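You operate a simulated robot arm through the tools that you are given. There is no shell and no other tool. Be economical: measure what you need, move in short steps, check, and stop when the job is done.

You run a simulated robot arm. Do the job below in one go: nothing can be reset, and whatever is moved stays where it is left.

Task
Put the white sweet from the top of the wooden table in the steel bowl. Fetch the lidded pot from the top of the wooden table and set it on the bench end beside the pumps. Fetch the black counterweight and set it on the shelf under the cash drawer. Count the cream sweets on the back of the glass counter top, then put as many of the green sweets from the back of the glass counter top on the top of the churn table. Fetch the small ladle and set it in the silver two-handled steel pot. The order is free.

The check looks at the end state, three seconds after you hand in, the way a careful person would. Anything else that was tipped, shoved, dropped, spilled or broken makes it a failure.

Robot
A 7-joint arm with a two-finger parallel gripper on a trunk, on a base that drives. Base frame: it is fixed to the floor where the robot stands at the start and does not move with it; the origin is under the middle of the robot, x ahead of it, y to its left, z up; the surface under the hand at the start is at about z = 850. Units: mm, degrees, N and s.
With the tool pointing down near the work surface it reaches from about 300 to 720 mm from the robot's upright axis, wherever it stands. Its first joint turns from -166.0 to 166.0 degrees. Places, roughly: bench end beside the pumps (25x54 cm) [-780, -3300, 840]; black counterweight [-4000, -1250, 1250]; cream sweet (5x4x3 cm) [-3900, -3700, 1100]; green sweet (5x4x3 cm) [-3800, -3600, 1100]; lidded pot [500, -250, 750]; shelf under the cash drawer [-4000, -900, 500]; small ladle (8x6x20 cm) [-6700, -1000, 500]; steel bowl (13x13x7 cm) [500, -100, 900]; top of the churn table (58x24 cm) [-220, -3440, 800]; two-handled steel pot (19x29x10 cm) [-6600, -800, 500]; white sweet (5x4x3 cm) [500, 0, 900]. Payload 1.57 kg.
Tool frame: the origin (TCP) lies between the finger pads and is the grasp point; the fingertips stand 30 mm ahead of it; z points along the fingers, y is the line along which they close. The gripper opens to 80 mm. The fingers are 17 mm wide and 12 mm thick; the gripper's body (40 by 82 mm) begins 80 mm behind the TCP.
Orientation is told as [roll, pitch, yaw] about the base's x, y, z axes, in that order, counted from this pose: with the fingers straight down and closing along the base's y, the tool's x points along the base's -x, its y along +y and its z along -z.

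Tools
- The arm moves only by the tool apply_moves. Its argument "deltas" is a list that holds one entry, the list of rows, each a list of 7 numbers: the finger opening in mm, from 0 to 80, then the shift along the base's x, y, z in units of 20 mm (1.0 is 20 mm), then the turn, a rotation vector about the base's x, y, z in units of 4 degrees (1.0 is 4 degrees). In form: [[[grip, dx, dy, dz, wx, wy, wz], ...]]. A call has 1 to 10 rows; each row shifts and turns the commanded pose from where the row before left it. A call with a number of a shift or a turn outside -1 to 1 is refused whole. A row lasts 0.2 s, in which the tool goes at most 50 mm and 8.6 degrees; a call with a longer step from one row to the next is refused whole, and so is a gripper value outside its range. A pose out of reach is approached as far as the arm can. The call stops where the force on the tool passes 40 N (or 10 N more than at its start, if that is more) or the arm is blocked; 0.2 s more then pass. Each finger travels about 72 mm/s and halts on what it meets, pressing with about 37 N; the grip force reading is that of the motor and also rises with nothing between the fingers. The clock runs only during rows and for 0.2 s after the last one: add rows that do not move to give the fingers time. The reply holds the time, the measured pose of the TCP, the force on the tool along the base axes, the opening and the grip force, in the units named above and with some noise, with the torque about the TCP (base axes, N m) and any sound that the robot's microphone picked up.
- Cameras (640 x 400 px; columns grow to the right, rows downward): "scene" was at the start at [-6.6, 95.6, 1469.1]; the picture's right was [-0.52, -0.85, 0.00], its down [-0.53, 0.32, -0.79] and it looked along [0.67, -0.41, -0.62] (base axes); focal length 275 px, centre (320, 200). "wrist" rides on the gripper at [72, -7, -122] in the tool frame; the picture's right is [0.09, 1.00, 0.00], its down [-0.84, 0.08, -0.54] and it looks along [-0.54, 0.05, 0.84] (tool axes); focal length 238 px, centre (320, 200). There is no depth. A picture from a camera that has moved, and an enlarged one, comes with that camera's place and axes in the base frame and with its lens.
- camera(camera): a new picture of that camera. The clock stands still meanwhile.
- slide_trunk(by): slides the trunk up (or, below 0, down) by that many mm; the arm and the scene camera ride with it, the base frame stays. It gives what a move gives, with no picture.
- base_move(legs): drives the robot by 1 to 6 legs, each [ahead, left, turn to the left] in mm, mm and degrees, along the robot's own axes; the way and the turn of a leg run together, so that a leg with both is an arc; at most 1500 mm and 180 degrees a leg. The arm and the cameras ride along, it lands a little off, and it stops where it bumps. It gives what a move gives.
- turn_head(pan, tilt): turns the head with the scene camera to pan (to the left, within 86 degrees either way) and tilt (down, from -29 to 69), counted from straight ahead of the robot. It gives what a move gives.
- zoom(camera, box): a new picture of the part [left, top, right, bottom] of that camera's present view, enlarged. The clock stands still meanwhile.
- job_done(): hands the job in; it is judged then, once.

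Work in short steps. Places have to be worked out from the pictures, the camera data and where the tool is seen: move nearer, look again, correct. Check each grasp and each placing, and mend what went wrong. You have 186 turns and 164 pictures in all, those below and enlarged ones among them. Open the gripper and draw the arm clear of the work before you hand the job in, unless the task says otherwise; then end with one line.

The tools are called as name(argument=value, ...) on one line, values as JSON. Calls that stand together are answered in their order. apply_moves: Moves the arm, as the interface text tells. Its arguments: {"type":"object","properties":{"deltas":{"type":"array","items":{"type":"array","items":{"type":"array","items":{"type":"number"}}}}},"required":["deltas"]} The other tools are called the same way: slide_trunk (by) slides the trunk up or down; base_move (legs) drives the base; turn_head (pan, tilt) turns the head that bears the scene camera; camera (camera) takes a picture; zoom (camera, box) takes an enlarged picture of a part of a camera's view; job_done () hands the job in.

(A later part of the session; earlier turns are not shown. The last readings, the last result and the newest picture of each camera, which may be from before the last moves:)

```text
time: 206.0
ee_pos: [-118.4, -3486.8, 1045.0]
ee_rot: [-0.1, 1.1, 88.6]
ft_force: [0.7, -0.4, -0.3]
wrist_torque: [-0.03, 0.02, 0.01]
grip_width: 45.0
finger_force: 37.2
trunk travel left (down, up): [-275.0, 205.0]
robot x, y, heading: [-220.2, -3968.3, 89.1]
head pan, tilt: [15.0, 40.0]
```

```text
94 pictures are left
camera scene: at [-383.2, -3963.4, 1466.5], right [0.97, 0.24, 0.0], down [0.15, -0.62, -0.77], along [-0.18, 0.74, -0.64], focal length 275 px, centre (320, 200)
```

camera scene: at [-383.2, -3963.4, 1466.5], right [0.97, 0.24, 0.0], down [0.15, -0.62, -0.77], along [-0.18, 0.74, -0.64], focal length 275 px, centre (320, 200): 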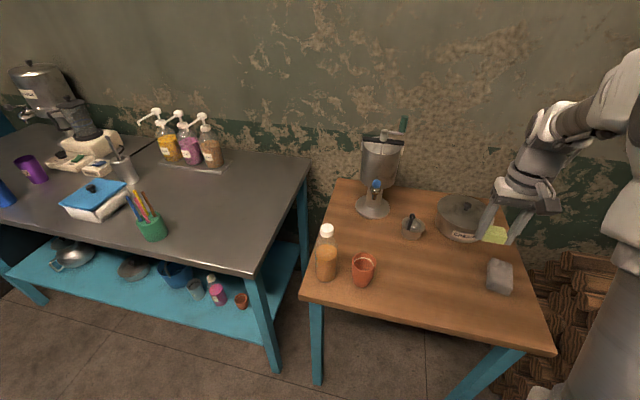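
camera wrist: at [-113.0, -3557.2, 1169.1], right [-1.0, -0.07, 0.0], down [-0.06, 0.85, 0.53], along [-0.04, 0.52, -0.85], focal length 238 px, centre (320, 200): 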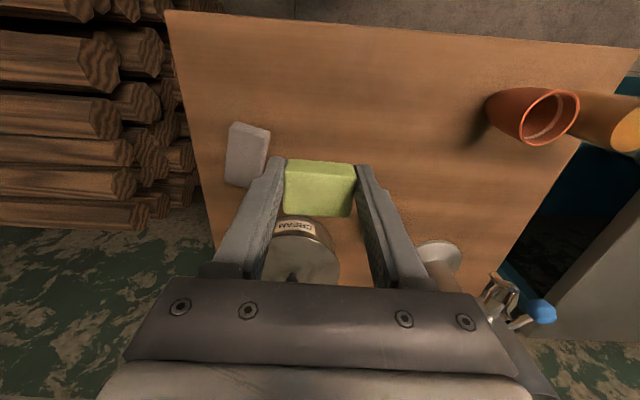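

The free area is right under the hand. I'm lowering in steps to about TCP 840 and watching the force.

apply_moves(deltas=[[[10, -0.5, 0, -1, 0, 0, 0], [10, -0.5, 0, -1, 0, 0, 0], [10, 0, 0, -1, 0, 0, 0], [10, 0, 0, -1, 0, 0, 0], [10, 0, 0, -1, 0, 0, 0], [10, 0, 0, -1, 0, 0, 0], [10, 0, 0, -1, 0, 0, 0], [10, 0, 0, -1, 0, 0, 0], [10, 0, 0, -1, 0, 0, 0], [10, 0, 0, -0.5, 0, 0, 0]]])

camera(camera="wrist")

```text
time: 208.2
ee_pos: [-138.6, -3487.7, 857.7]
ee_rot: [-0.1, 1.0, 88.6]
ft_force: [-0.4, 1.1, -0.1]
wrist_torque: [0.01, 0.03, -0.01]
grip_width: 44.9
finger_force: 37.0
trunk travel left (down, up): [-275.0, 205.0]
robot x, y, heading: [-222.3, -3972.6, 88.6]
head pan, tilt: [15.0, 40.0]
```

```text
93 pictures are left
camera wrist: at [-134.4, -3558.1, 980.4], right [-1.0, -0.07, 0.0], down [-0.06, 0.85, 0.53], along [-0.04, 0.52, -0.85], focal length 238 px, centre (320, 200)
```

wrist: 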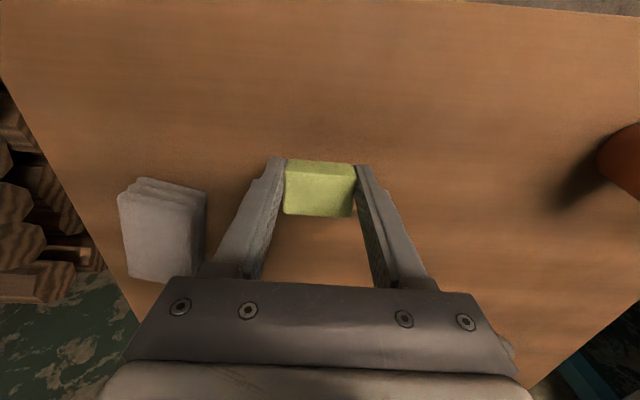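

No contact yet, so I'm stepping down finely until it touches.

apply_moves(deltas=[[[10, 0, 0, -0.5, 0, 0, 0], [10, 0, 0, -0.3, 0, 0, 0], [10, 0, 0, -0.2, 0, 0, 0], [10, 0, 0, -0.15, 0, 0, 0], [10, 0, 0, -0.1, 0, 0, 0]]])

```text
time: 209.4
ee_pos: [-139.2, -3487.0, 831.9]
ee_rot: [-0.1, 1.2, 88.6]
ft_force: [-0.1, 1.1, -0.4]
wrist_torque: [-0.02, 0.0, 0.0]
grip_width: 44.8
finger_force: 36.6
trunk travel left (down, up): [-275.0, 205.0]
robot x, y, heading: [-219.3, -3967.5, 89.0]
head pan, tilt: [15.0, 40.0]
```

apply_moves(deltas=[[[10, 0, 0, -0.1, 0, 0, 0], [10, 0, 0, -0.1, 0, 0, 0], [10, 0, 0, -0.1, 0, 0, 0]]])

zoom(camera="scene", box=[420, 180, 580, 320])

```text
time: 210.2
ee_pos: [-138.9, -3487.0, 830.0]
ee_rot: [0.0, 0.8, 88.5]
ft_force: [-0.6, -9.2, 24.1]
wrist_torque: [-0.09, 0.61, 0.24]
grip_width: 44.7
finger_force: 37.0
trunk travel left (down, up): [-275.0, 205.0]
robot x, y, heading: [-222.8, -3966.3, 89.1]
head pan, tilt: [15.0, 40.0]
stopped in row 3: the force on the tool passed its limit at 43 N (the readings are from after the stop); the commanded pose is now the measured one
```

```text
2.86 times, centred on (500, 250) of scene
camera zoom: at [-383.6, -3966.1, 1466.6], right [0.97, 0.24, 0.0], down [0.15, -0.62, -0.77], along [-0.18, 0.74, -0.64], focal length 785 px, centre (-194, 57)
```

zoom: 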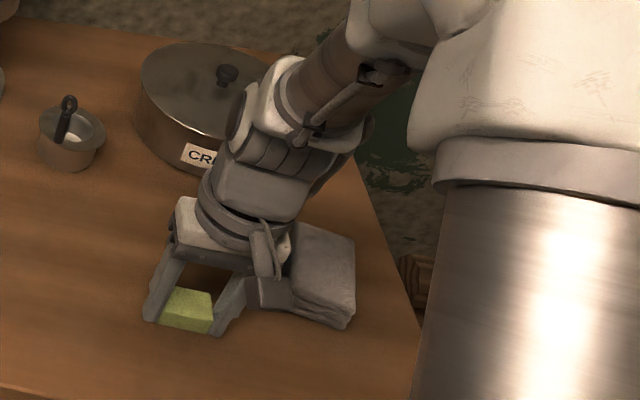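

It's touching the table, with the TCP at 830. I'll release, rise, and check.

apply_moves(deltas=[[[25, 0, 0, 0.05, 0, 0, 0], [45, 0, 0, 0, 0, 0, 0], [58, 0, 0, 0, 0, 0, 0], [58, 0, 0, 0.3, 0, 0, 0], [58, 0, 0, 1, 0, 0, 0], [58, 0, 0, 1, 0, 0, 0], [58, 0, 0, 1, 0, 0, 0], [58, 0, 0, 1, 0, 0, 0], [58, 0, 0, 1, 0, 0, 0], [58, 0, 0, 1, 0, 0, 0]]])

apply_moves(deltas=[[[58, -0.4, -0.9, 1, 0, 0, 0], [58, -0.4, -0.9, 1, 0, 0, 0], [58, -0.4, -0.9, 1, 0, 0, 0], [58, -0.4, -0.9, 1, 0, 0, 0], [58, -0.4, -0.9, 1, 0, 0, 0], [58, -0.4, -0.9, 1, 0, 0, 0], [58, -0.4, -0.9, 1, 0, 0, 0], [58, -0.4, -0.9, 1, 0, 0, 0], [58, -0.4, -0.5, 1, 0, 0, 0], [58, -0.4, 0, 1, 0, 0, 0]]])

camera(camera="scene")

```text
time: 212.4
ee_pos: [-139.0, -3487.0, 954.6]
ee_rot: [-0.2, 1.0, 88.6]
ft_force: [-0.2, -0.4, 0.3]
wrist_torque: [0.01, 0.01, -0.01]
grip_width: 57.8
finger_force: 0.0
trunk travel left (down, up): [-275.0, 205.0]
robot x, y, heading: [-220.7, -3969.4, 88.9]
head pan, tilt: [15.0, 40.0]
```

```text
time: 214.6
ee_pos: [-220.3, -3640.5, 1154.8]
ee_rot: [-0.1, 1.0, 88.6]
ft_force: [-0.2, 0.0, -0.4]
wrist_torque: [-0.02, -0.01, -0.01]
grip_width: 58.0
finger_force: 0.1
trunk travel left (down, up): [-275.0, 205.0]
robot x, y, heading: [-223.3, -3970.4, 88.8]
head pan, tilt: [15.0, 40.0]
```

```text
91 pictures are left
camera scene: at [-383.2, -3963.7, 1466.5], right [0.97, 0.24, 0.0], down [0.15, -0.62, -0.77], along [-0.18, 0.74, -0.64], focal length 275 px, centre (320, 200)
```

scene: 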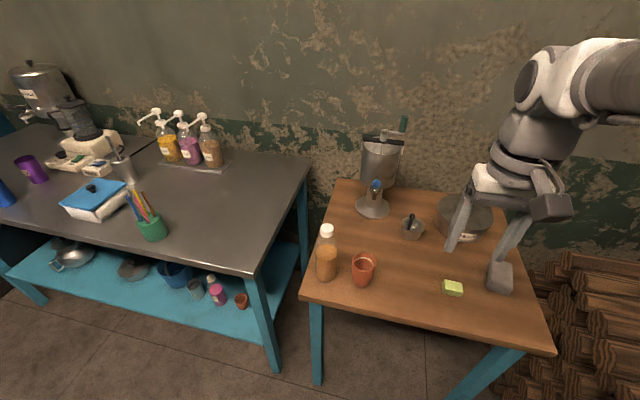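

The first green is placed. I'm driving back to the glass counter for the second, G3, near (-3855, -3123).

base_move(legs=[[-1000, 0, 0], [0, 1450, 0], [0, 1450, 0], [0, 0, 89], [0, -900, 0], [0, -850, 0]])

base_move(legs=[[180, 0, 0]])

turn_head(pan=25, tilt=35)

camera(camera="scene")

camera(camera="wrist")

```text
time: 260.3
ee_pos: [-3297.6, -3217.5, 1155.7]
ee_rot: [-0.1, 1.0, 175.0]
ft_force: [0.1, -0.2, -0.6]
wrist_torque: [0.01, 0.02, -0.03]
grip_width: 57.8
finger_force: 0.1
trunk travel left (down, up): [-275.0, 205.0]
robot x, y, heading: [-2969.6, -3237.8, 175.2]
head pan, tilt: [15.0, 40.0]
```

```text
time: 262.1
ee_pos: [-3474.4, -3201.7, 1154.4]
ee_rot: [-0.1, 0.9, 174.9]
ft_force: [0.7, 0.8, 0.7]
wrist_torque: [0.01, 0.01, 0.01]
grip_width: 58.0
finger_force: 0.1
trunk travel left (down, up): [-275.0, 205.0]
robot x, y, heading: [-3144.3, -3220.5, 175.4]
head pan, tilt: [15.0, 40.0]
```

```text
time: 262.8
ee_pos: [-3474.5, -3201.5, 1154.2]
ee_rot: [-0.1, 0.9, 174.9]
ft_force: [-0.1, 0.0, -0.3]
wrist_torque: [0.01, -0.01, -0.01]
grip_width: 58.0
finger_force: 0.1
trunk travel left (down, up): [-275.0, 205.0]
robot x, y, heading: [-3148.1, -3224.0, 175.2]
head pan, tilt: [25.0, 35.0]
```

```text
90 pictures are left
camera scene: at [-3161.6, -3400.7, 1474.0], right [-0.34, 0.94, 0.0], down [0.54, 0.2, -0.82], along [-0.77, -0.28, -0.57], focal length 275 px, centre (320, 200)
```

scene: 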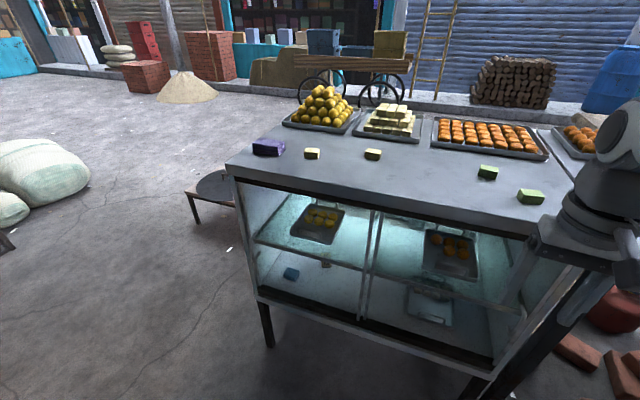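

```text
89 pictures are left
camera wrist: at [-3403.6, -3201.6, 1278.1], right [0.0, -1.0, 0.0], down [-0.85, 0.0, 0.53], along [-0.53, 0.0, -0.85], focal length 238 px, centre (320, 200)
```

wrist: 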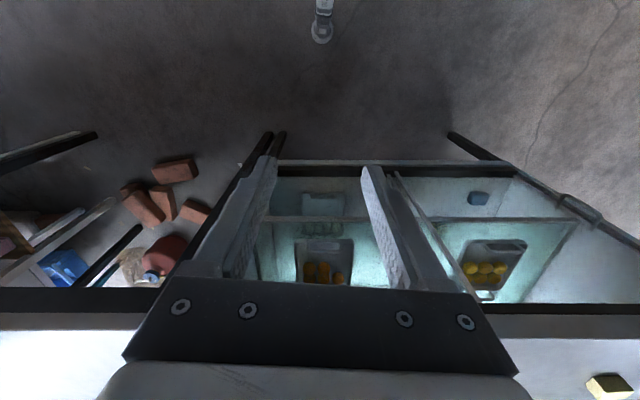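

The greens are confirmed at G3 ≈ (-3854, -3111). I'll drive closer and bring the hand near it.

base_move(legs=[[200, 0, 0]])

apply_moves(deltas=[[[70, -0.9, 0.6, 0.2, 0, 0, 0], [74, -0.9, 0.6, 0.2, 0, 0, 0], [74, -0.9, 0.6, 0, 0, 0, 0], [74, -0.9, 0.6, 0, 0, 0, 0], [74, -0.9, 0.6, 0, 0, 0, 0], [74, -0.9, 0.6, 0, 0, 0, 0], [74, 0, 0, 0, 0, 0, 0]]])

camera(camera="wrist")

```text
time: 264.8
ee_pos: [-3680.6, -3183.4, 1154.7]
ee_rot: [-0.1, 0.9, 174.8]
ft_force: [-0.3, 0.0, 0.1]
wrist_torque: [0.01, -0.01, 0.0]
grip_width: 57.8
finger_force: 0.0
trunk travel left (down, up): [-275.0, 205.0]
robot x, y, heading: [-3355.1, -3208.8, 174.9]
head pan, tilt: [25.0, 35.0]
```

```text
time: 266.4
ee_pos: [-3787.7, -3109.8, 1162.3]
ee_rot: [0.0, 0.9, 174.8]
ft_force: [-0.5, -1.0, -1.0]
wrist_torque: [0.01, -0.02, -0.02]
grip_width: 74.2
finger_force: 0.2
trunk travel left (down, up): [-275.0, 205.0]
robot x, y, heading: [-3356.2, -3204.7, 174.5]
head pan, tilt: [25.0, 35.0]
```

```text
88 pictures are left
camera wrist: at [-3716.4, -3109.9, 1285.1], right [0.0, -1.0, 0.0], down [-0.85, 0.0, 0.53], along [-0.53, 0.0, -0.85], focal length 238 px, centre (320, 200)
```

wrist: 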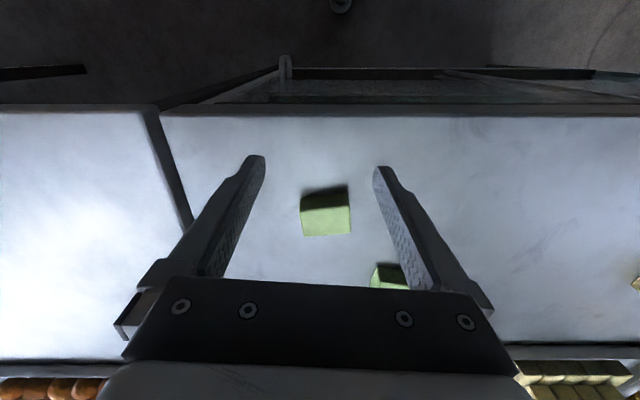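

The block's centre is about (-3844, -3116) and it's turned roughly 11° from the tool. Aligning above it.

apply_moves(deltas=[[[74, -0.9, -0.1, 0, 0, 0, 0.9], [74, -0.9, -0.1, 0, 0, 0, 0.9], [74, -1, -0.1, 0, 0, 0, 0.9], [74, 0, 0, -0.8, 0, 0, 0], [74, 0, 0, 0, 0, 0, 0]]])

camera(camera="wrist")

```text
time: 267.6
ee_pos: [-3843.1, -3116.3, 1147.2]
ee_rot: [-0.1, 0.9, -174.4]
ft_force: [0.5, -0.3, -0.6]
wrist_torque: [0.01, 0.0, 0.01]
grip_width: 73.9
finger_force: 0.1
trunk travel left (down, up): [-275.0, 205.0]
robot x, y, heading: [-3354.4, -3209.3, 174.9]
head pan, tilt: [25.0, 35.0]
```

```text
87 pictures are left
camera wrist: at [-3773.6, -3102.7, 1269.8], right [0.19, -0.98, 0.0], down [-0.83, -0.16, 0.53], along [-0.52, -0.1, -0.85], focal length 238 px, centre (320, 200)
```

wrist: 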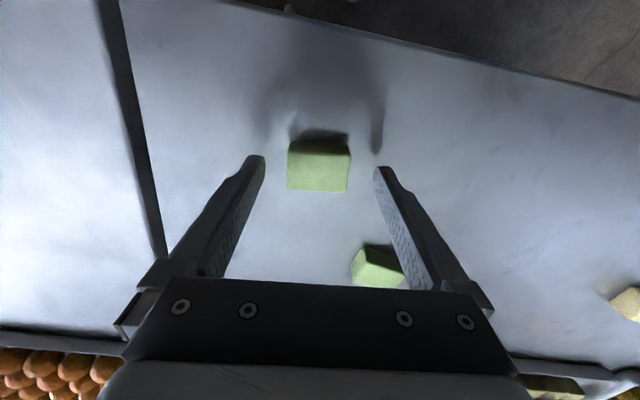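

It's aligned and centred. I'm descending, gripping and lifting.

apply_moves(deltas=[[[74, 0, 0, -0.8, 0, 0, 0], [74, 0, 0, -0.4, 0, 0, 0], [74, 0, 0, -0.15, 0, 0, 0], [60, 0, 0, 0, 0, 0, 0], [40, 0, 0, 0, 0, 0, 0], [20, 0, 0, 0, 0, 0, 0], [10, 0, 0, 0, 0, 0, 0], [10, 0, 0, 0, 0, 0, 0], [10, 0, 0, 0, 0, 0, 0]]])

apply_moves(deltas=[[[10, 0, 0, 0.2, 0, 0, 0], [10, 0, 0, 0.3, 0, 0, 0], [10, 0, 0, 0.5, 0, 0, 0], [10, 0, 0, 1, 0, 0, 0], [10, 0, 0, 1, 0, 0, 0], [10, 0, 0, 0.8, 0, 0, 0]]])

camera(camera="wrist")

```text
time: 269.6
ee_pos: [-3844.9, -3116.3, 1120.1]
ee_rot: [-0.2, 0.8, -174.3]
ft_force: [-0.6, -1.3, 2.7]
wrist_torque: [-0.13, 0.02, 0.03]
grip_width: 44.9
finger_force: 37.2
trunk travel left (down, up): [-275.0, 205.0]
robot x, y, heading: [-3351.3, -3208.7, 175.0]
head pan, tilt: [25.0, 35.0]
```

```text
time: 271.0
ee_pos: [-3843.7, -3117.2, 1196.7]
ee_rot: [-0.1, 0.8, -174.4]
ft_force: [-0.3, -0.4, -0.3]
wrist_torque: [-0.01, -0.01, 0.0]
grip_width: 44.8
finger_force: 36.6
trunk travel left (down, up): [-275.0, 205.0]
robot x, y, heading: [-3353.3, -3208.3, 174.9]
head pan, tilt: [25.0, 35.0]
```

```text
86 pictures are left
camera wrist: at [-3774.3, -3104.6, 1317.8], right [0.19, -0.98, 0.0], down [-0.83, -0.16, 0.53], along [-0.52, -0.1, -0.85], focal length 238 px, centre (320, 200)
```

wrist: 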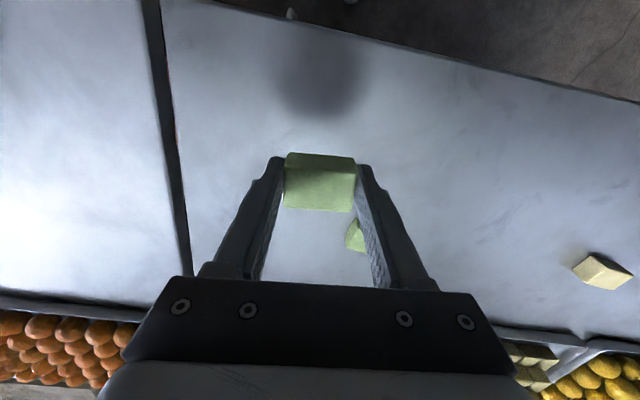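

Held. Retracting, then driving to the churn table.

apply_moves(deltas=[[[10, 0.9, -0.38, 0, 0, 0, -0.3], [10, 0.9, -0.38, 0, 0, 0, -0.3], [10, 0.9, -0.38, 0, 0, 0, -0.3], [10, 0.9, -0.38, 0, 0, 0, -0.3], [10, 0.9, -0.38, 0, 0, 0, -0.3], [10, 0.9, -0.38, 0, 0, 0, -0.3], [10, 0.9, -0.38, 0, 0, 0, -0.3], [10, 0.9, -0.38, 0, 0, 0, -0.3], [10, 0.9, -0.38, 0, 0, 0, -0.3]]])

base_move(legs=[[-320, 0, 5], [0, 850, 0], [0, 870, 0], [0, 0, -90], [0, -1450, 0], [0, -1400, 0]])

```text
time: 273.0
ee_pos: [-3681.3, -3183.9, 1195.1]
ee_rot: [-0.1, 1.0, 174.8]
ft_force: [0.3, -0.4, -0.1]
wrist_torque: [-0.04, -0.02, 0.01]
grip_width: 44.8
finger_force: 37.2
trunk travel left (down, up): [-275.0, 205.0]
robot x, y, heading: [-3350.4, -3208.7, 175.0]
head pan, tilt: [25.0, 35.0]
```

```text
time: 314.4
ee_pos: [-218.7, -4557.9, 1194.8]
ee_rot: [0.0, 0.9, 90.3]
ft_force: [0.3, 0.6, -0.8]
wrist_torque: [0.03, 0.0, -0.02]
grip_width: 44.9
finger_force: 37.0
trunk travel left (down, up): [-275.0, 205.0]
robot x, y, heading: [-212.4, -4887.9, 90.7]
head pan, tilt: [25.0, 35.0]
```

Now I'm driving up to the churn table; the second sweet goes at (-230, -3487).

base_move(legs=[[915, 0, 0]])

turn_head(pan=15, tilt=40)

camera(camera="scene")

```text
time: 320.7
ee_pos: [-234.9, -3642.9, 1194.7]
ee_rot: [-0.1, 0.9, 90.9]
ft_force: [-0.4, -1.0, 0.2]
wrist_torque: [-0.01, 0.03, -0.02]
grip_width: 44.8
finger_force: 36.7
trunk travel left (down, up): [-275.0, 205.0]
robot x, y, heading: [-223.5, -3973.2, 91.0]
head pan, tilt: [25.0, 35.0]
```

```text
time: 321.4
ee_pos: [-235.6, -3644.3, 1195.4]
ee_rot: [-0.2, 0.9, 90.9]
ft_force: [-0.5, 0.3, -0.2]
wrist_torque: [0.0, 0.0, 0.01]
grip_width: 44.7
finger_force: 37.0
trunk travel left (down, up): [-275.0, 205.0]
robot x, y, heading: [-220.0, -3971.6, 91.1]
head pan, tilt: [15.0, 40.0]
```

```text
85 pictures are left
camera scene: at [-385.6, -3974.2, 1466.5], right [0.96, 0.28, 0.0], down [0.18, -0.62, -0.77], along [-0.21, 0.74, -0.64], focal length 275 px, centre (320, 200)
```

scene: 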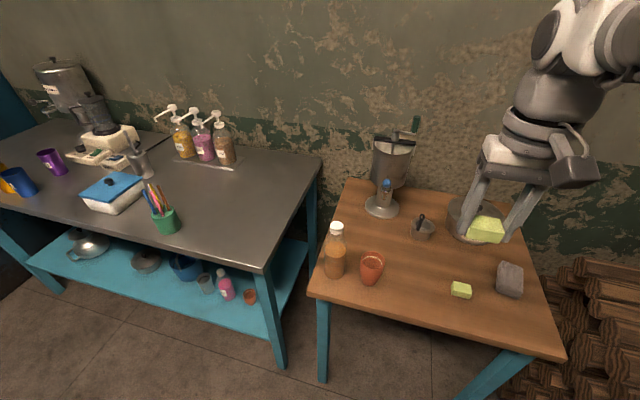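

apply_moves(deltas=[[[10, 0, 0.8, -1, 0, 0, 0], [10, 0, 0.8, -1, 0, 0, 0], [10, 0, 0.8, -1, 0, 0, 0], [10, 0, 0.8, -1, 0, 0, 0], [10, 0, 0.8, -1, 0, 0, 0], [10, 0, 0.8, -1, 0, 0, 0], [10, 0, 0.8, -1, 0, 0, 0], [10, 0, 0.8, -1, 0, 0, 0], [10, 0, 0.8, -1, 0, 0, 0], [10, 0, 0.6, -1, 0, 0, 0]]])

apply_moves(deltas=[[[10, 0, 0, -1, 0, 0, 0], [10, 0, 0, -1, 0, 0, 0], [10, 0, 0, -1, 0, 0, 0], [10, 0, 0, -1, 0, 0, 0], [10, 0, 0, -1, 0, 0, 0], [10, 0, 0, -1, 0, 0, 0], [10, 0, 0, -0.8, 0, 0, 0], [10, 0, 0, 0, 0, 0, 0]]])

camera(camera="wrist")

```text
time: 323.6
ee_pos: [-235.5, -3488.0, 993.8]
ee_rot: [-0.2, 1.0, 90.9]
ft_force: [0.3, -0.4, -0.7]
wrist_torque: [0.0, 0.01, 0.04]
grip_width: 44.7
finger_force: 37.0
trunk travel left (down, up): [-275.0, 205.0]
robot x, y, heading: [-223.3, -3975.9, 91.0]
head pan, tilt: [15.0, 40.0]
```

```text
time: 325.4
ee_pos: [-233.9, -3487.0, 859.8]
ee_rot: [-0.2, 0.9, 90.9]
ft_force: [-0.1, 0.5, -0.6]
wrist_torque: [-0.01, -0.01, 0.01]
grip_width: 44.7
finger_force: 36.4
trunk travel left (down, up): [-275.0, 205.0]
robot x, y, heading: [-224.4, -3973.6, 91.2]
head pan, tilt: [15.0, 40.0]
```

```text
84 pictures are left
camera wrist: at [-226.3, -3557.6, 982.4], right [-0.99, -0.11, 0.0], down [-0.09, 0.84, 0.53], along [-0.06, 0.53, -0.85], focal length 238 px, centre (320, 200)
```

wrist: 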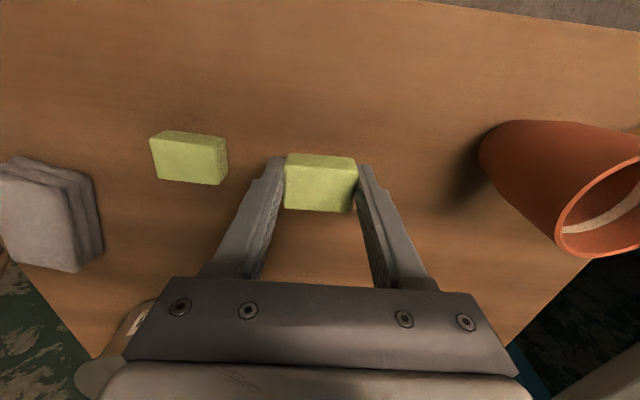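

The spot is clear on both sides. I'm lowering to contact and releasing.

apply_moves(deltas=[[[10, 0, 0, -0.6, 0, 0, 0], [10, 0, 0, -0.5, 0, 0, 0], [10, 0, 0, -0.2, 0, 0, 0], [10, 0, 0, -0.1, 0, 0, 0]]])

apply_moves(deltas=[[[25, 0, 0, 0, 0, 0, 0], [45, 0, 0, 0, 0, 0, 0], [58, 0, 0, 0, 0, 0, 0], [58, 0, 0, 0.3, 0, 0, 0], [58, 0, 0, 1, 0, 0, 0], [58, 0, 0, 1, 0, 0, 0], [58, 0, 0, 1, 0, 0, 0], [58, 0, 0, 1, 0, 0, 0], [58, 0, 0, 1, 0, 0, 0], [58, 0, 0, 1, 0, 0, 0]]])

apply_moves(deltas=[[[58, 0, -0.8, 1, 0, 0, 0], [58, 0, -0.8, 1, 0, 0, 0], [58, 0, -0.8, 1, 0, 0, 0], [58, 0, -0.8, 1, 0, 0, 0], [58, 0, -0.8, 1, 0, 0, 0], [58, 0, -0.8, 1, 0, 0, 0], [58, 0, -0.8, 1, 0, 0, 0], [58, 0, -0.8, 1, 0, 0, 0], [58, 0, -0.8, 1, 0, 0, 0], [58, 0, -0.8, 1, 0, 0, 0]]])

camera(camera="scene")

```text
time: 326.4
ee_pos: [-235.8, -3486.0, 830.1]
ee_rot: [-0.2, 0.8, 90.9]
ft_force: [0.6, -0.4, -0.2]
wrist_torque: [0.01, 0.02, 0.01]
grip_width: 44.8
finger_force: 36.9
trunk travel left (down, up): [-275.0, 205.0]
robot x, y, heading: [-223.7, -3976.1, 90.9]
head pan, tilt: [15.0, 40.0]
```

```text
time: 328.6
ee_pos: [-231.5, -3486.4, 956.6]
ee_rot: [-0.2, 0.9, 90.9]
ft_force: [-0.6, 0.3, 1.2]
wrist_torque: [0.0, 0.0, 0.01]
grip_width: 58.0
finger_force: 0.1
trunk travel left (down, up): [-275.0, 205.0]
robot x, y, heading: [-225.6, -3972.5, 91.0]
head pan, tilt: [15.0, 40.0]
```

```text
time: 330.8
ee_pos: [-231.6, -3647.3, 1157.2]
ee_rot: [-0.1, 1.0, 90.9]
ft_force: [-0.1, -0.8, 0.3]
wrist_torque: [-0.03, 0.02, 0.01]
grip_width: 57.9
finger_force: 0.0
trunk travel left (down, up): [-275.0, 205.0]
robot x, y, heading: [-224.1, -3973.8, 91.1]
head pan, tilt: [15.0, 40.0]
```

```text
83 pictures are left
camera scene: at [-385.6, -3974.2, 1466.5], right [0.96, 0.28, 0.0], down [0.18, -0.62, -0.77], along [-0.21, 0.74, -0.64], focal length 275 px, centre (320, 200)
```

scene: 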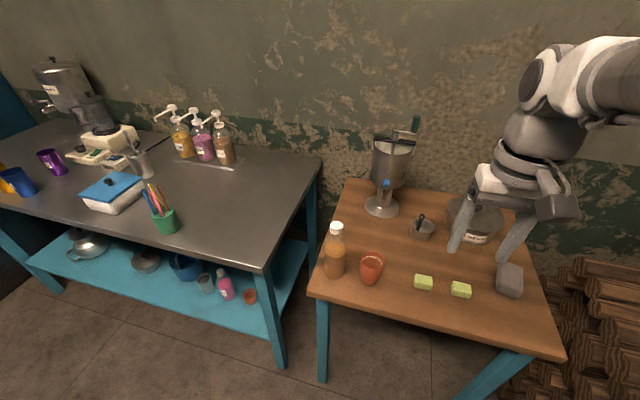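

Both greens are placed. Next is the counterweight, so I'm driving to the wooden counter with the balance.

base_move(legs=[[-950, 0, 0], [0, 1400, 0], [0, 1350, 0], [0, 0, 89], [0, -1200, 0], [0, -1200, 0]])

base_move(legs=[[0, -1200, 0]])

turn_head(pan=20, tilt=30)

camera(camera="scene")

```text
time: 380.0
ee_pos: [-3330.5, -2641.0, 1156.8]
ee_rot: [-0.1, 0.9, -176.4]
ft_force: [-0.4, -0.7, 0.1]
wrist_torque: [0.02, -0.03, 0.03]
grip_width: 58.0
finger_force: 0.1
trunk travel left (down, up): [-275.0, 205.0]
robot x, y, heading: [-3008.4, -2619.6, -176.4]
head pan, tilt: [15.0, 40.0]
```

```text
time: 389.2
ee_pos: [-3409.1, -1445.7, 1159.0]
ee_rot: [-0.2, 1.0, -176.7]
ft_force: [-0.5, -0.9, 0.1]
wrist_torque: [0.0, -0.01, 0.0]
grip_width: 57.9
finger_force: 0.0
trunk travel left (down, up): [-275.0, 205.0]
robot x, y, heading: [-3082.7, -1422.0, -176.3]
head pan, tilt: [15.0, 40.0]
```

```text
time: 389.9
ee_pos: [-3408.6, -1444.3, 1157.7]
ee_rot: [-0.2, 0.9, -176.6]
ft_force: [-0.9, 0.4, 0.0]
wrist_torque: [0.0, 0.0, -0.04]
grip_width: 57.9
finger_force: 0.0
trunk travel left (down, up): [-275.0, 205.0]
robot x, y, heading: [-3082.7, -1420.9, -176.4]
head pan, tilt: [20.0, 30.0]
```

```text
82 pictures are left
camera scene: at [-3078.0, -1593.2, 1481.8], right [-0.4, 0.92, 0.0], down [0.46, 0.2, -0.87], along [-0.79, -0.35, -0.5], focal length 275 px, centre (320, 200)
```

scene: 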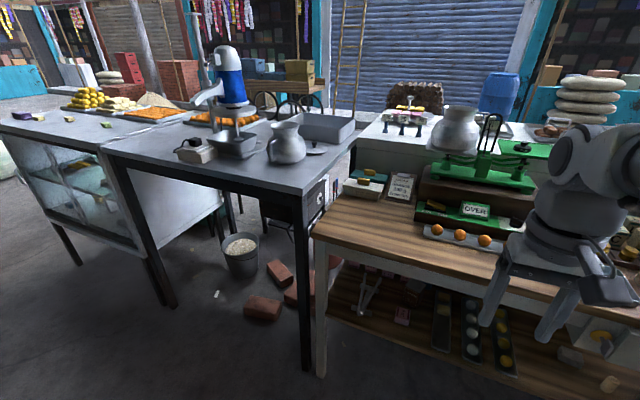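

I'll zoom on the balance.

zoom(camera="scene", box=[370, 80, 570, 260])

zoom(camera="scene", box=[320, 240, 640, 400])

```text
2.22 times, centred on (470, 170) of scene
camera zoom: at [-3078.0, -1593.2, 1481.8], right [-0.4, 0.92, 0.0], down [0.46, 0.2, -0.87], along [-0.79, -0.35, -0.5], focal length 610 px, centre (-13, 267)
```

zoom: 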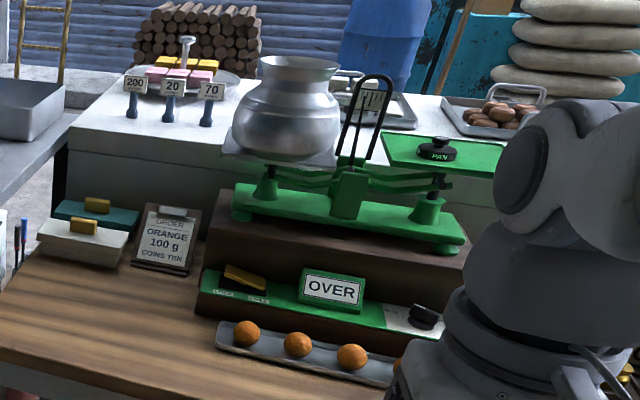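

```text
2.00 times, centred on (480, 320) of scene
camera zoom: at [-3078.0, -1593.2, 1481.8], right [-0.4, 0.92, 0.0], down [0.46, 0.2, -0.87], along [-0.79, -0.35, -0.5], focal length 549 px, centre (0, -40)
```

zoom: 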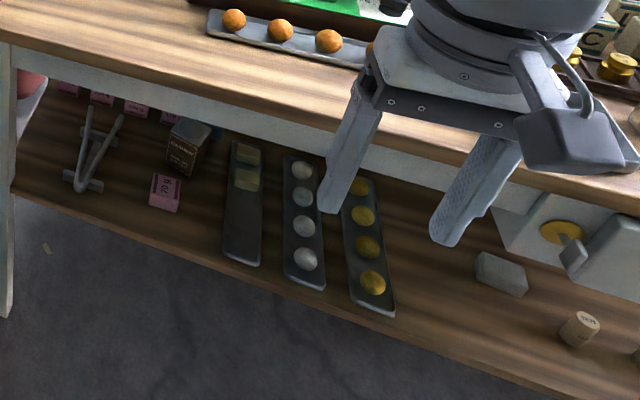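

There are two black knobbed weights: one labelled PAN on the right pan, and one on the lower plate. I'll shift right for a clearer, closer view.

base_move(legs=[[100, -450, 0]])

turn_head(pan=35, tilt=32)

camera(camera="scene")

zoom(camera="scene", box=[230, 90, 420, 250])

```text
time: 393.8
ee_pos: [-3538.8, -1002.0, 1157.1]
ee_rot: [-0.2, 1.0, -175.8]
ft_force: [0.1, 0.1, 0.0]
wrist_torque: [0.01, 0.01, 0.02]
grip_width: 58.1
finger_force: 0.0
trunk travel left (down, up): [-275.0, 205.0]
robot x, y, heading: [-3217.6, -977.0, -175.7]
head pan, tilt: [20.0, 30.0]
```

```text
time: 394.6
ee_pos: [-3540.7, -1002.9, 1157.1]
ee_rot: [-0.2, 0.8, -175.7]
ft_force: [-0.1, -0.3, 1.0]
wrist_torque: [-0.01, -0.01, 0.01]
grip_width: 57.7
finger_force: 0.0
trunk travel left (down, up): [-275.0, 205.0]
robot x, y, heading: [-3214.9, -975.0, -175.3]
head pan, tilt: [35.0, 32.0]
```

```text
79 pictures are left
camera scene: at [-3193.9, -1165.3, 1478.7], right [-0.63, 0.77, 0.0], down [0.41, 0.34, -0.85], along [-0.66, -0.54, -0.53], focal length 275 px, centre (320, 200)
```

scene: 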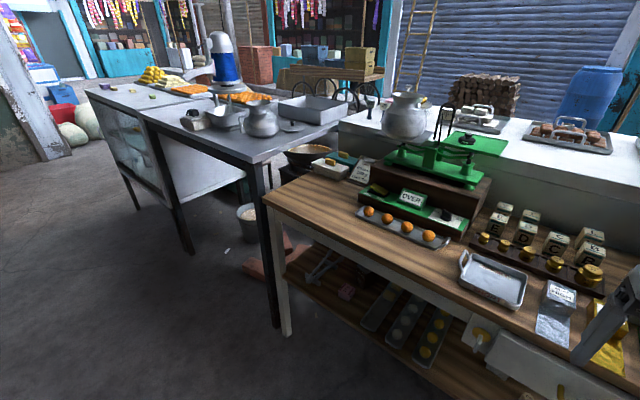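

```text
2.50 times, centred on (325, 170) of scene
camera zoom: at [-3193.9, -1165.3, 1478.7], right [-0.63, 0.77, 0.0], down [0.41, 0.34, -0.85], along [-0.66, -0.54, -0.53], focal length 687 px, centre (308, 275)
```

zoom: 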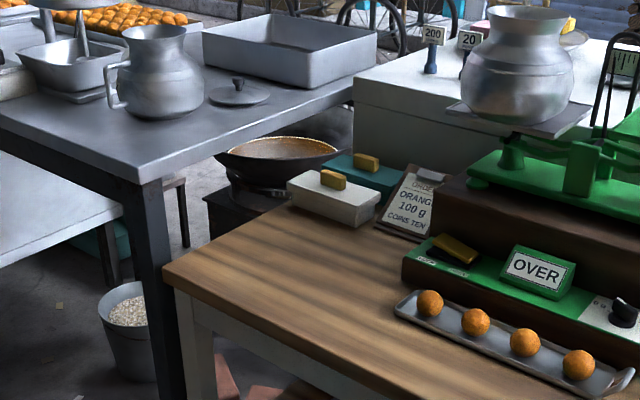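

I'll zoom on the right pan and on the lower black item.

zoom(camera="scene", box=[380, 90, 530, 230])

zoom(camera="scene", box=[410, 170, 640, 400])

```text
2.86 times, centred on (455, 160) of scene
camera zoom: at [-3193.9, -1165.3, 1478.7], right [-0.63, 0.77, 0.0], down [0.41, 0.34, -0.85], along [-0.66, -0.54, -0.53], focal length 785 px, centre (-66, 314)
```

zoom: 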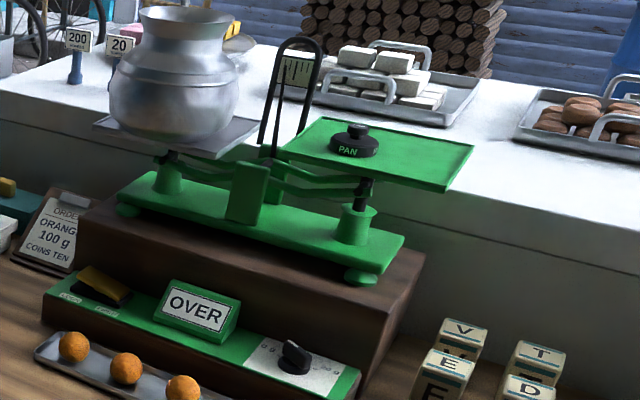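

```text
1.74 times, centred on (525, 285) of scene
camera zoom: at [-3193.9, -1165.3, 1478.7], right [-0.63, 0.77, 0.0], down [0.41, 0.34, -0.85], along [-0.66, -0.54, -0.53], focal length 478 px, centre (-36, 52)
```

zoom: 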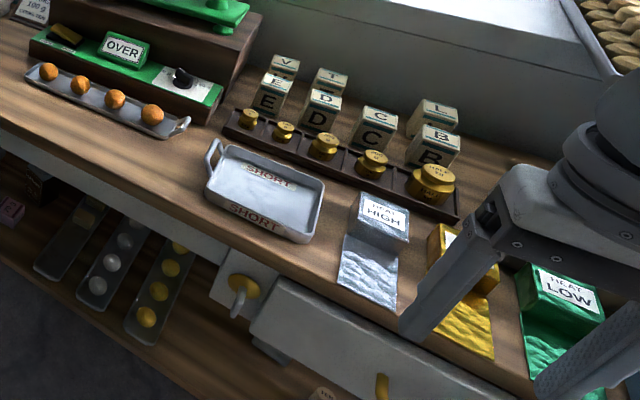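

The PAN weight on the right pan triangulates to (-4118, -1336, 1190); the lower black thing is a dial knob. The counter's front edge is at x ≈ -3800. I'll raise the trunk and drive up facing it.

slide_trunk(by=170)

base_move(legs=[[0, 0, -4.5], [0, 330, 0], [210, 0, 0]])

turn_head(pan=30, tilt=35)

camera(camera="scene")

camera(camera="wrist")

```text
time: 396.5
ee_pos: [-3539.6, -1001.5, 1326.6]
ee_rot: [-0.3, 0.8, -175.8]
ft_force: [-0.3, 0.0, 0.2]
wrist_torque: [-0.01, -0.02, 0.03]
grip_width: 58.2
finger_force: 0.2
trunk travel left (down, up): [-445.0, 35.0]
robot x, y, heading: [-3215.0, -973.2, -175.4]
head pan, tilt: [35.0, 32.0]
```

```text
time: 401.7
ee_pos: [-3750.0, -1300.5, 1327.0]
ee_rot: [-0.2, 1.0, 179.4]
ft_force: [-0.3, 1.1, 0.0]
wrist_torque: [0.0, 0.0, 0.01]
grip_width: 57.8
finger_force: 0.0
trunk travel left (down, up): [-445.0, 35.0]
robot x, y, heading: [-3425.2, -1303.8, 179.7]
head pan, tilt: [35.0, 32.0]
```

```text
time: 402.3
ee_pos: [-3749.9, -1300.8, 1327.0]
ee_rot: [-0.2, 0.9, 179.3]
ft_force: [-0.4, 0.1, -0.3]
wrist_torque: [0.01, -0.02, 0.0]
grip_width: 58.0
finger_force: 0.1
trunk travel left (down, up): [-445.0, 35.0]
robot x, y, heading: [-3421.7, -1302.4, 179.6]
head pan, tilt: [30.0, 35.0]
```

```text
75 pictures are left
camera scene: at [-3421.2, -1485.4, 1644.1], right [-0.5, 0.87, 0.0], down [0.5, 0.28, -0.82], along [-0.71, -0.41, -0.57], focal length 275 px, centre (320, 200)
```

scene: 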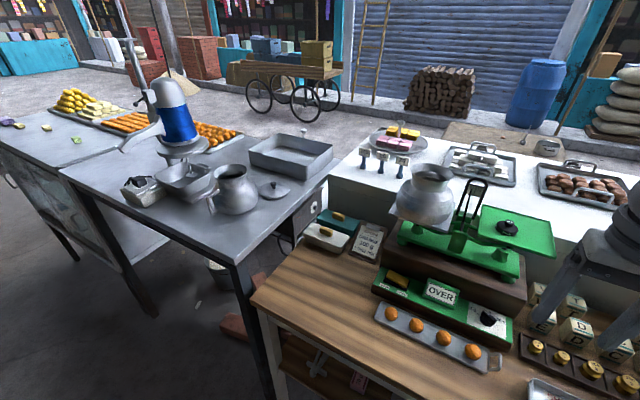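

```text
74 pictures are left
camera wrist: at [-3679.4, -1296.1, 1450.0], right [0.08, -1.0, 0.0], down [-0.85, -0.07, 0.53], along [-0.53, -0.04, -0.85], focal length 238 px, centre (320, 200)
```

wrist: 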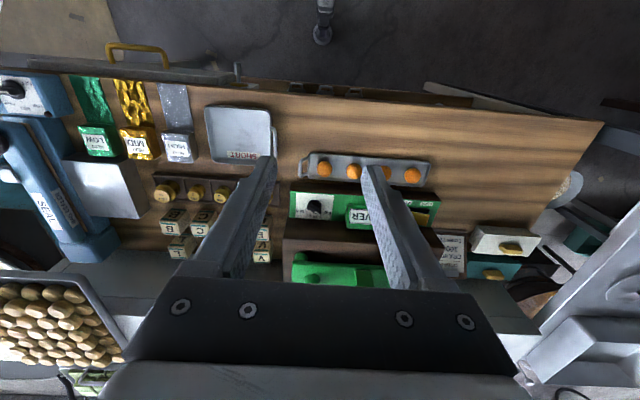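

I'm moving the hand forward above the right pan for a close view.

apply_moves(deltas=[[[70, -1, -0.1, 0, 0, 0, 0], [70, -1, -0.1, 0, 0, 0, 0], [70, -1, -0.1, 0, 0, 0, 0], [70, -1, -0.1, 0, 0, 0, 0], [70, -1, -0.1, 0, 0, 0, 0], [70, -1, -0.1, 0, 0, 0, 0], [70, -1, -0.1, 0, 0, 0, 0], [70, -1, -0.1, 0, 0, 0, 0], [70, -1, -0.1, 0, 0, 0, 0], [70, -1, -0.1, 0, 0, 0, 0]]])

apply_moves(deltas=[[[70, -1, -0.3, 0, 0, 0, 0], [70, -1, -0.3, 0, 0, 0, 0], [70, -1, -0.2, 0, 0, 0, 0], [70, 0, 0, 0, 0, 0, 0]]])

camera(camera="wrist")

```text
time: 404.5
ee_pos: [-3950.1, -1321.2, 1327.9]
ee_rot: [-0.2, 1.0, 179.5]
ft_force: [-0.4, -0.7, 0.5]
wrist_torque: [0.0, -0.01, 0.02]
grip_width: 70.1
finger_force: 0.1
trunk travel left (down, up): [-445.0, 35.0]
robot x, y, heading: [-3423.3, -1299.0, 179.5]
head pan, tilt: [30.0, 35.0]
```

```text
time: 405.5
ee_pos: [-4009.8, -1337.5, 1326.3]
ee_rot: [-0.2, 0.9, 179.4]
ft_force: [-0.5, -0.6, 0.8]
wrist_torque: [0.01, 0.01, 0.0]
grip_width: 69.8
finger_force: 0.1
trunk travel left (down, up): [-445.0, 35.0]
robot x, y, heading: [-3425.8, -1298.1, 179.6]
head pan, tilt: [30.0, 35.0]
```

```text
73 pictures are left
camera wrist: at [-3939.7, -1332.7, 1448.3], right [0.08, -1.0, 0.0], down [-0.85, -0.07, 0.53], along [-0.53, -0.04, -0.85], focal length 238 px, centre (320, 200)
```

wrist: 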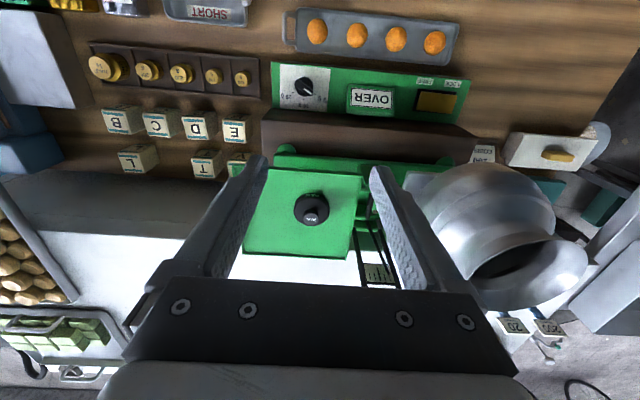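

The weight is at about (-4114, -1335). I'll move above it with a narrower opening to clear the pointer arch.

apply_moves(deltas=[[[64, -0.9, 0.02, -0.1, 0, 0, 0], [62, -0.9, 0.02, -0.3, 0, 0, 0], [62, -0.9, 0.02, -0.5, 0, 0, 0], [62, -0.9, 0.02, -0.8, 0, 0, 0], [62, -0.8, 0.02, -0.8, 0, 0, 0], [62, -0.8, 0, -0.8, 0, 0, 0], [62, 0, 0, -0.8, 0, 0, 0], [62, 0, 0, 0, 0, 0, 0]]])

camera(camera="wrist")

zoom(camera="scene", box=[380, 140, 600, 300])

```text
time: 407.3
ee_pos: [-4103.0, -1334.1, 1253.7]
ee_rot: [-0.2, 0.9, 179.4]
ft_force: [0.4, 1.4, -0.1]
wrist_torque: [-0.04, 0.0, 0.01]
grip_width: 62.0
finger_force: 0.0
out of reach, approached as far as the arm can: row 6
trunk travel left (down, up): [-445.0, 35.0]
robot x, y, heading: [-3424.3, -1304.6, 179.8]
head pan, tilt: [30.0, 35.0]
```

```text
72 pictures are left
camera wrist: at [-4032.6, -1329.3, 1376.4], right [0.08, -1.0, 0.0], down [-0.85, -0.07, 0.53], along [-0.53, -0.04, -0.85], focal length 238 px, centre (320, 200)
```

wrist: 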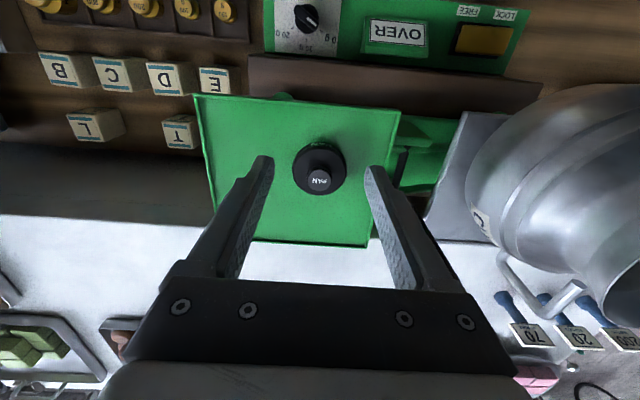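

```text
2.50 times, centred on (490, 220) of scene
camera zoom: at [-3421.0, -1485.4, 1644.1], right [-0.5, 0.87, 0.0], down [0.5, 0.28, -0.82], along [-0.71, -0.41, -0.57], focal length 687 px, centre (-105, 150)
```

zoom: 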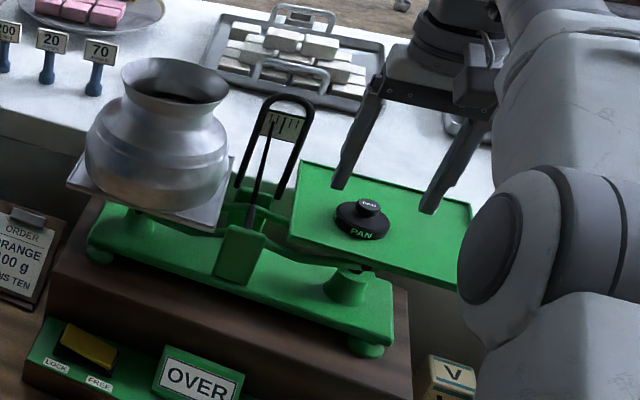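

I notice a LOCK/FREE rocker on the balance stand. I need to know its state before taking the weight off, so I'll zoom on it and on the pointer.

zoom(camera="scene", box=[370, 262, 470, 312])

zoom(camera="scene", box=[455, 170, 515, 230])

zoom(camera="wrist", box=[350, 0, 550, 80])

```text
6.40 times, centred on (420, 287) of scene
camera zoom: at [-3421.0, -1485.4, 1644.1], right [-0.5, 0.87, 0.0], down [0.5, 0.28, -0.82], along [-0.71, -0.41, -0.57], focal length 1758 px, centre (-320, -357)
```

zoom: 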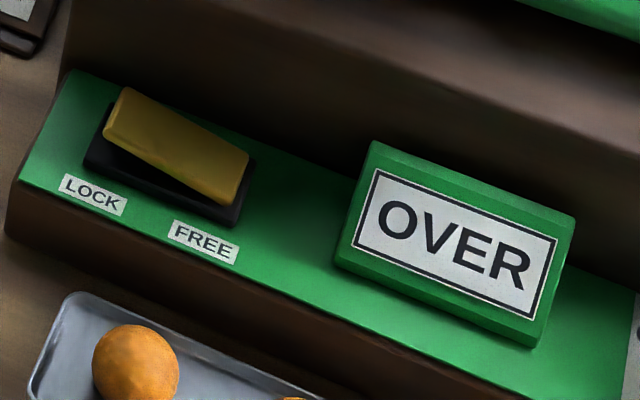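

```text
6.67 times, centred on (485, 200) of scene
camera zoom: at [-3421.0, -1485.4, 1644.1], right [-0.5, 0.87, 0.0], down [0.5, 0.28, -0.82], along [-0.71, -0.41, -0.57], focal length 1831 px, centre (-780, 200)
```

zoom: 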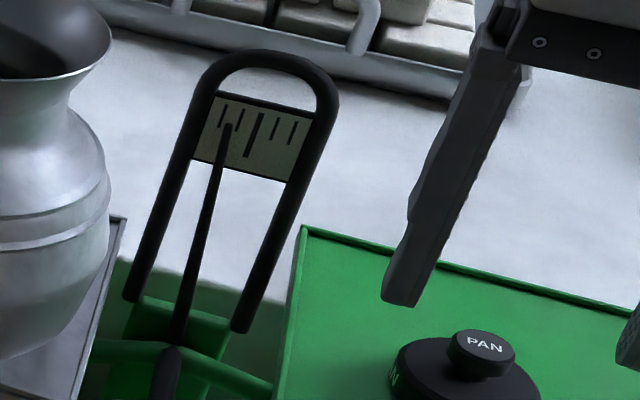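

```text
3.20 times, centred on (450, 40) of wrist
camera zoom: at [-4032.6, -1329.3, 1376.4], right [0.08, -1.0, 0.0], down [-0.85, -0.07, 0.53], along [-0.53, -0.04, -0.85], focal length 763 px, centre (-96, 712)
```

zoom: 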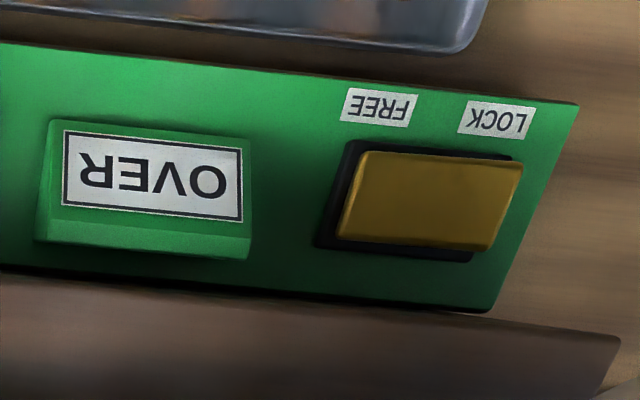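

The rocker is on FREE and the pointer already rests on the heavy left side, so removing the right-hand weight shouldn't swing it further. I'll leave it alone. The arm is at its reach limit, so I'll raise it, pull back 40 mm, and drive 45 mm closer.

apply_moves(deltas=[[[62, 1, 0, 1, 0, 0, 0], [62, 1, 0, 1, 0, 0, 0], [62, 0, 0, 0, 0, 0, 0]]])

base_move(legs=[[45, 0, 0]])

camera(camera="wrist")

```text
time: 408.1
ee_pos: [-4061.8, -1332.3, 1291.9]
ee_rot: [-0.2, 0.9, 179.4]
ft_force: [0.0, 0.3, 0.4]
wrist_torque: [-0.02, -0.01, -0.01]
grip_width: 62.0
finger_force: 0.1
trunk travel left (down, up): [-445.0, 35.0]
robot x, y, heading: [-3421.1, -1298.4, 179.6]
head pan, tilt: [30.0, 35.0]
```

```text
time: 409.1
ee_pos: [-4107.5, -1331.3, 1291.2]
ee_rot: [-0.2, 1.0, 179.5]
ft_force: [0.1, -0.4, -1.0]
wrist_torque: [0.01, -0.03, 0.01]
grip_width: 62.1
finger_force: 0.1
trunk travel left (down, up): [-445.0, 35.0]
robot x, y, heading: [-3468.9, -1303.7, 179.7]
head pan, tilt: [30.0, 35.0]
```

```text
67 pictures are left
camera wrist: at [-4037.1, -1326.3, 1414.2], right [0.08, -1.0, 0.0], down [-0.85, -0.07, 0.53], along [-0.53, -0.04, -0.85], focal length 238 px, centre (320, 200)
```

wrist: 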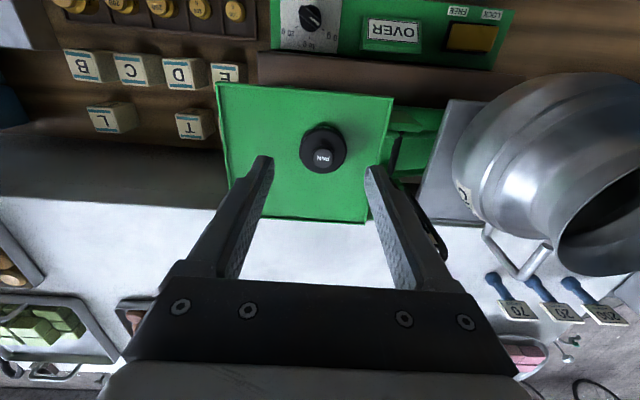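

Triangulating gives the weight at (-4123, -1334), with its disc around z = 1177. I'm descending to just above pan level.

apply_moves(deltas=[[[62, -0.8, -0.15, -0.7, 0, 0, 0], [62, 0, 0, -1, 0, 0, 0], [62, 0, 0, -1, 0, 0, 0], [62, 0, 0, -0.8, 0, 0, 0], [62, 0, 0, -0.4, 0, 0, 0], [62, 0, 0, 0, 0, 0, 0]]])

camera(camera="wrist")

zoom(camera="scene", box=[420, 160, 580, 290])

```text
time: 410.5
ee_pos: [-4122.0, -1334.6, 1211.7]
ee_rot: [-0.2, 1.0, 179.4]
ft_force: [-0.3, 0.7, -0.1]
wrist_torque: [0.0, 0.02, -0.02]
grip_width: 62.1
finger_force: 0.2
trunk travel left (down, up): [-445.0, 35.0]
robot x, y, heading: [-3469.6, -1297.5, 179.8]
head pan, tilt: [30.0, 35.0]
```

```text
66 pictures are left
camera wrist: at [-4051.9, -1329.6, 1335.6], right [0.08, -1.0, 0.0], down [-0.85, -0.07, 0.53], along [-0.53, -0.04, -0.85], focal length 238 px, centre (320, 200)
```

wrist: 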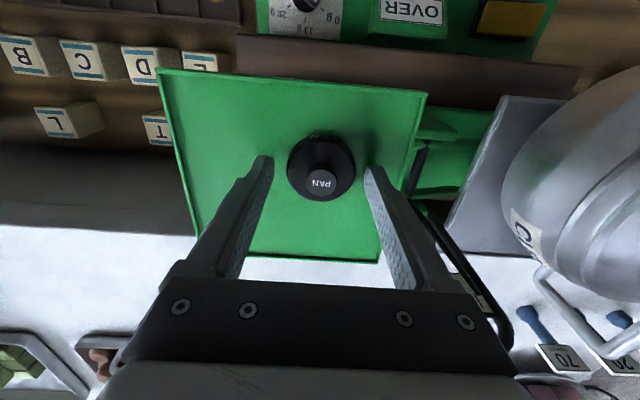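

```text
3.08 times, centred on (500, 225) of scene
camera zoom: at [-3466.3, -1485.1, 1644.1], right [-0.49, 0.87, 0.0], down [0.5, 0.28, -0.82], along [-0.71, -0.4, -0.57], focal length 845 px, centre (-234, 123)
```

zoom: 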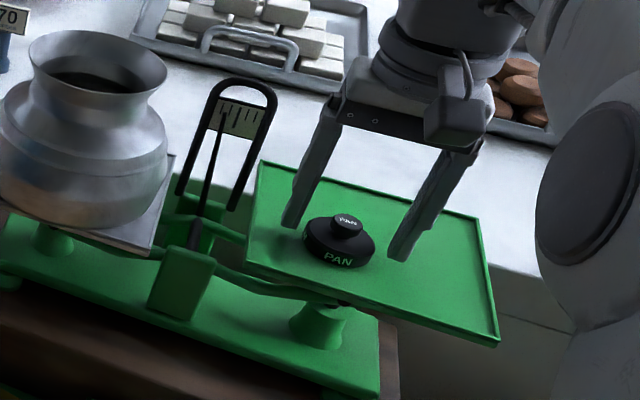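

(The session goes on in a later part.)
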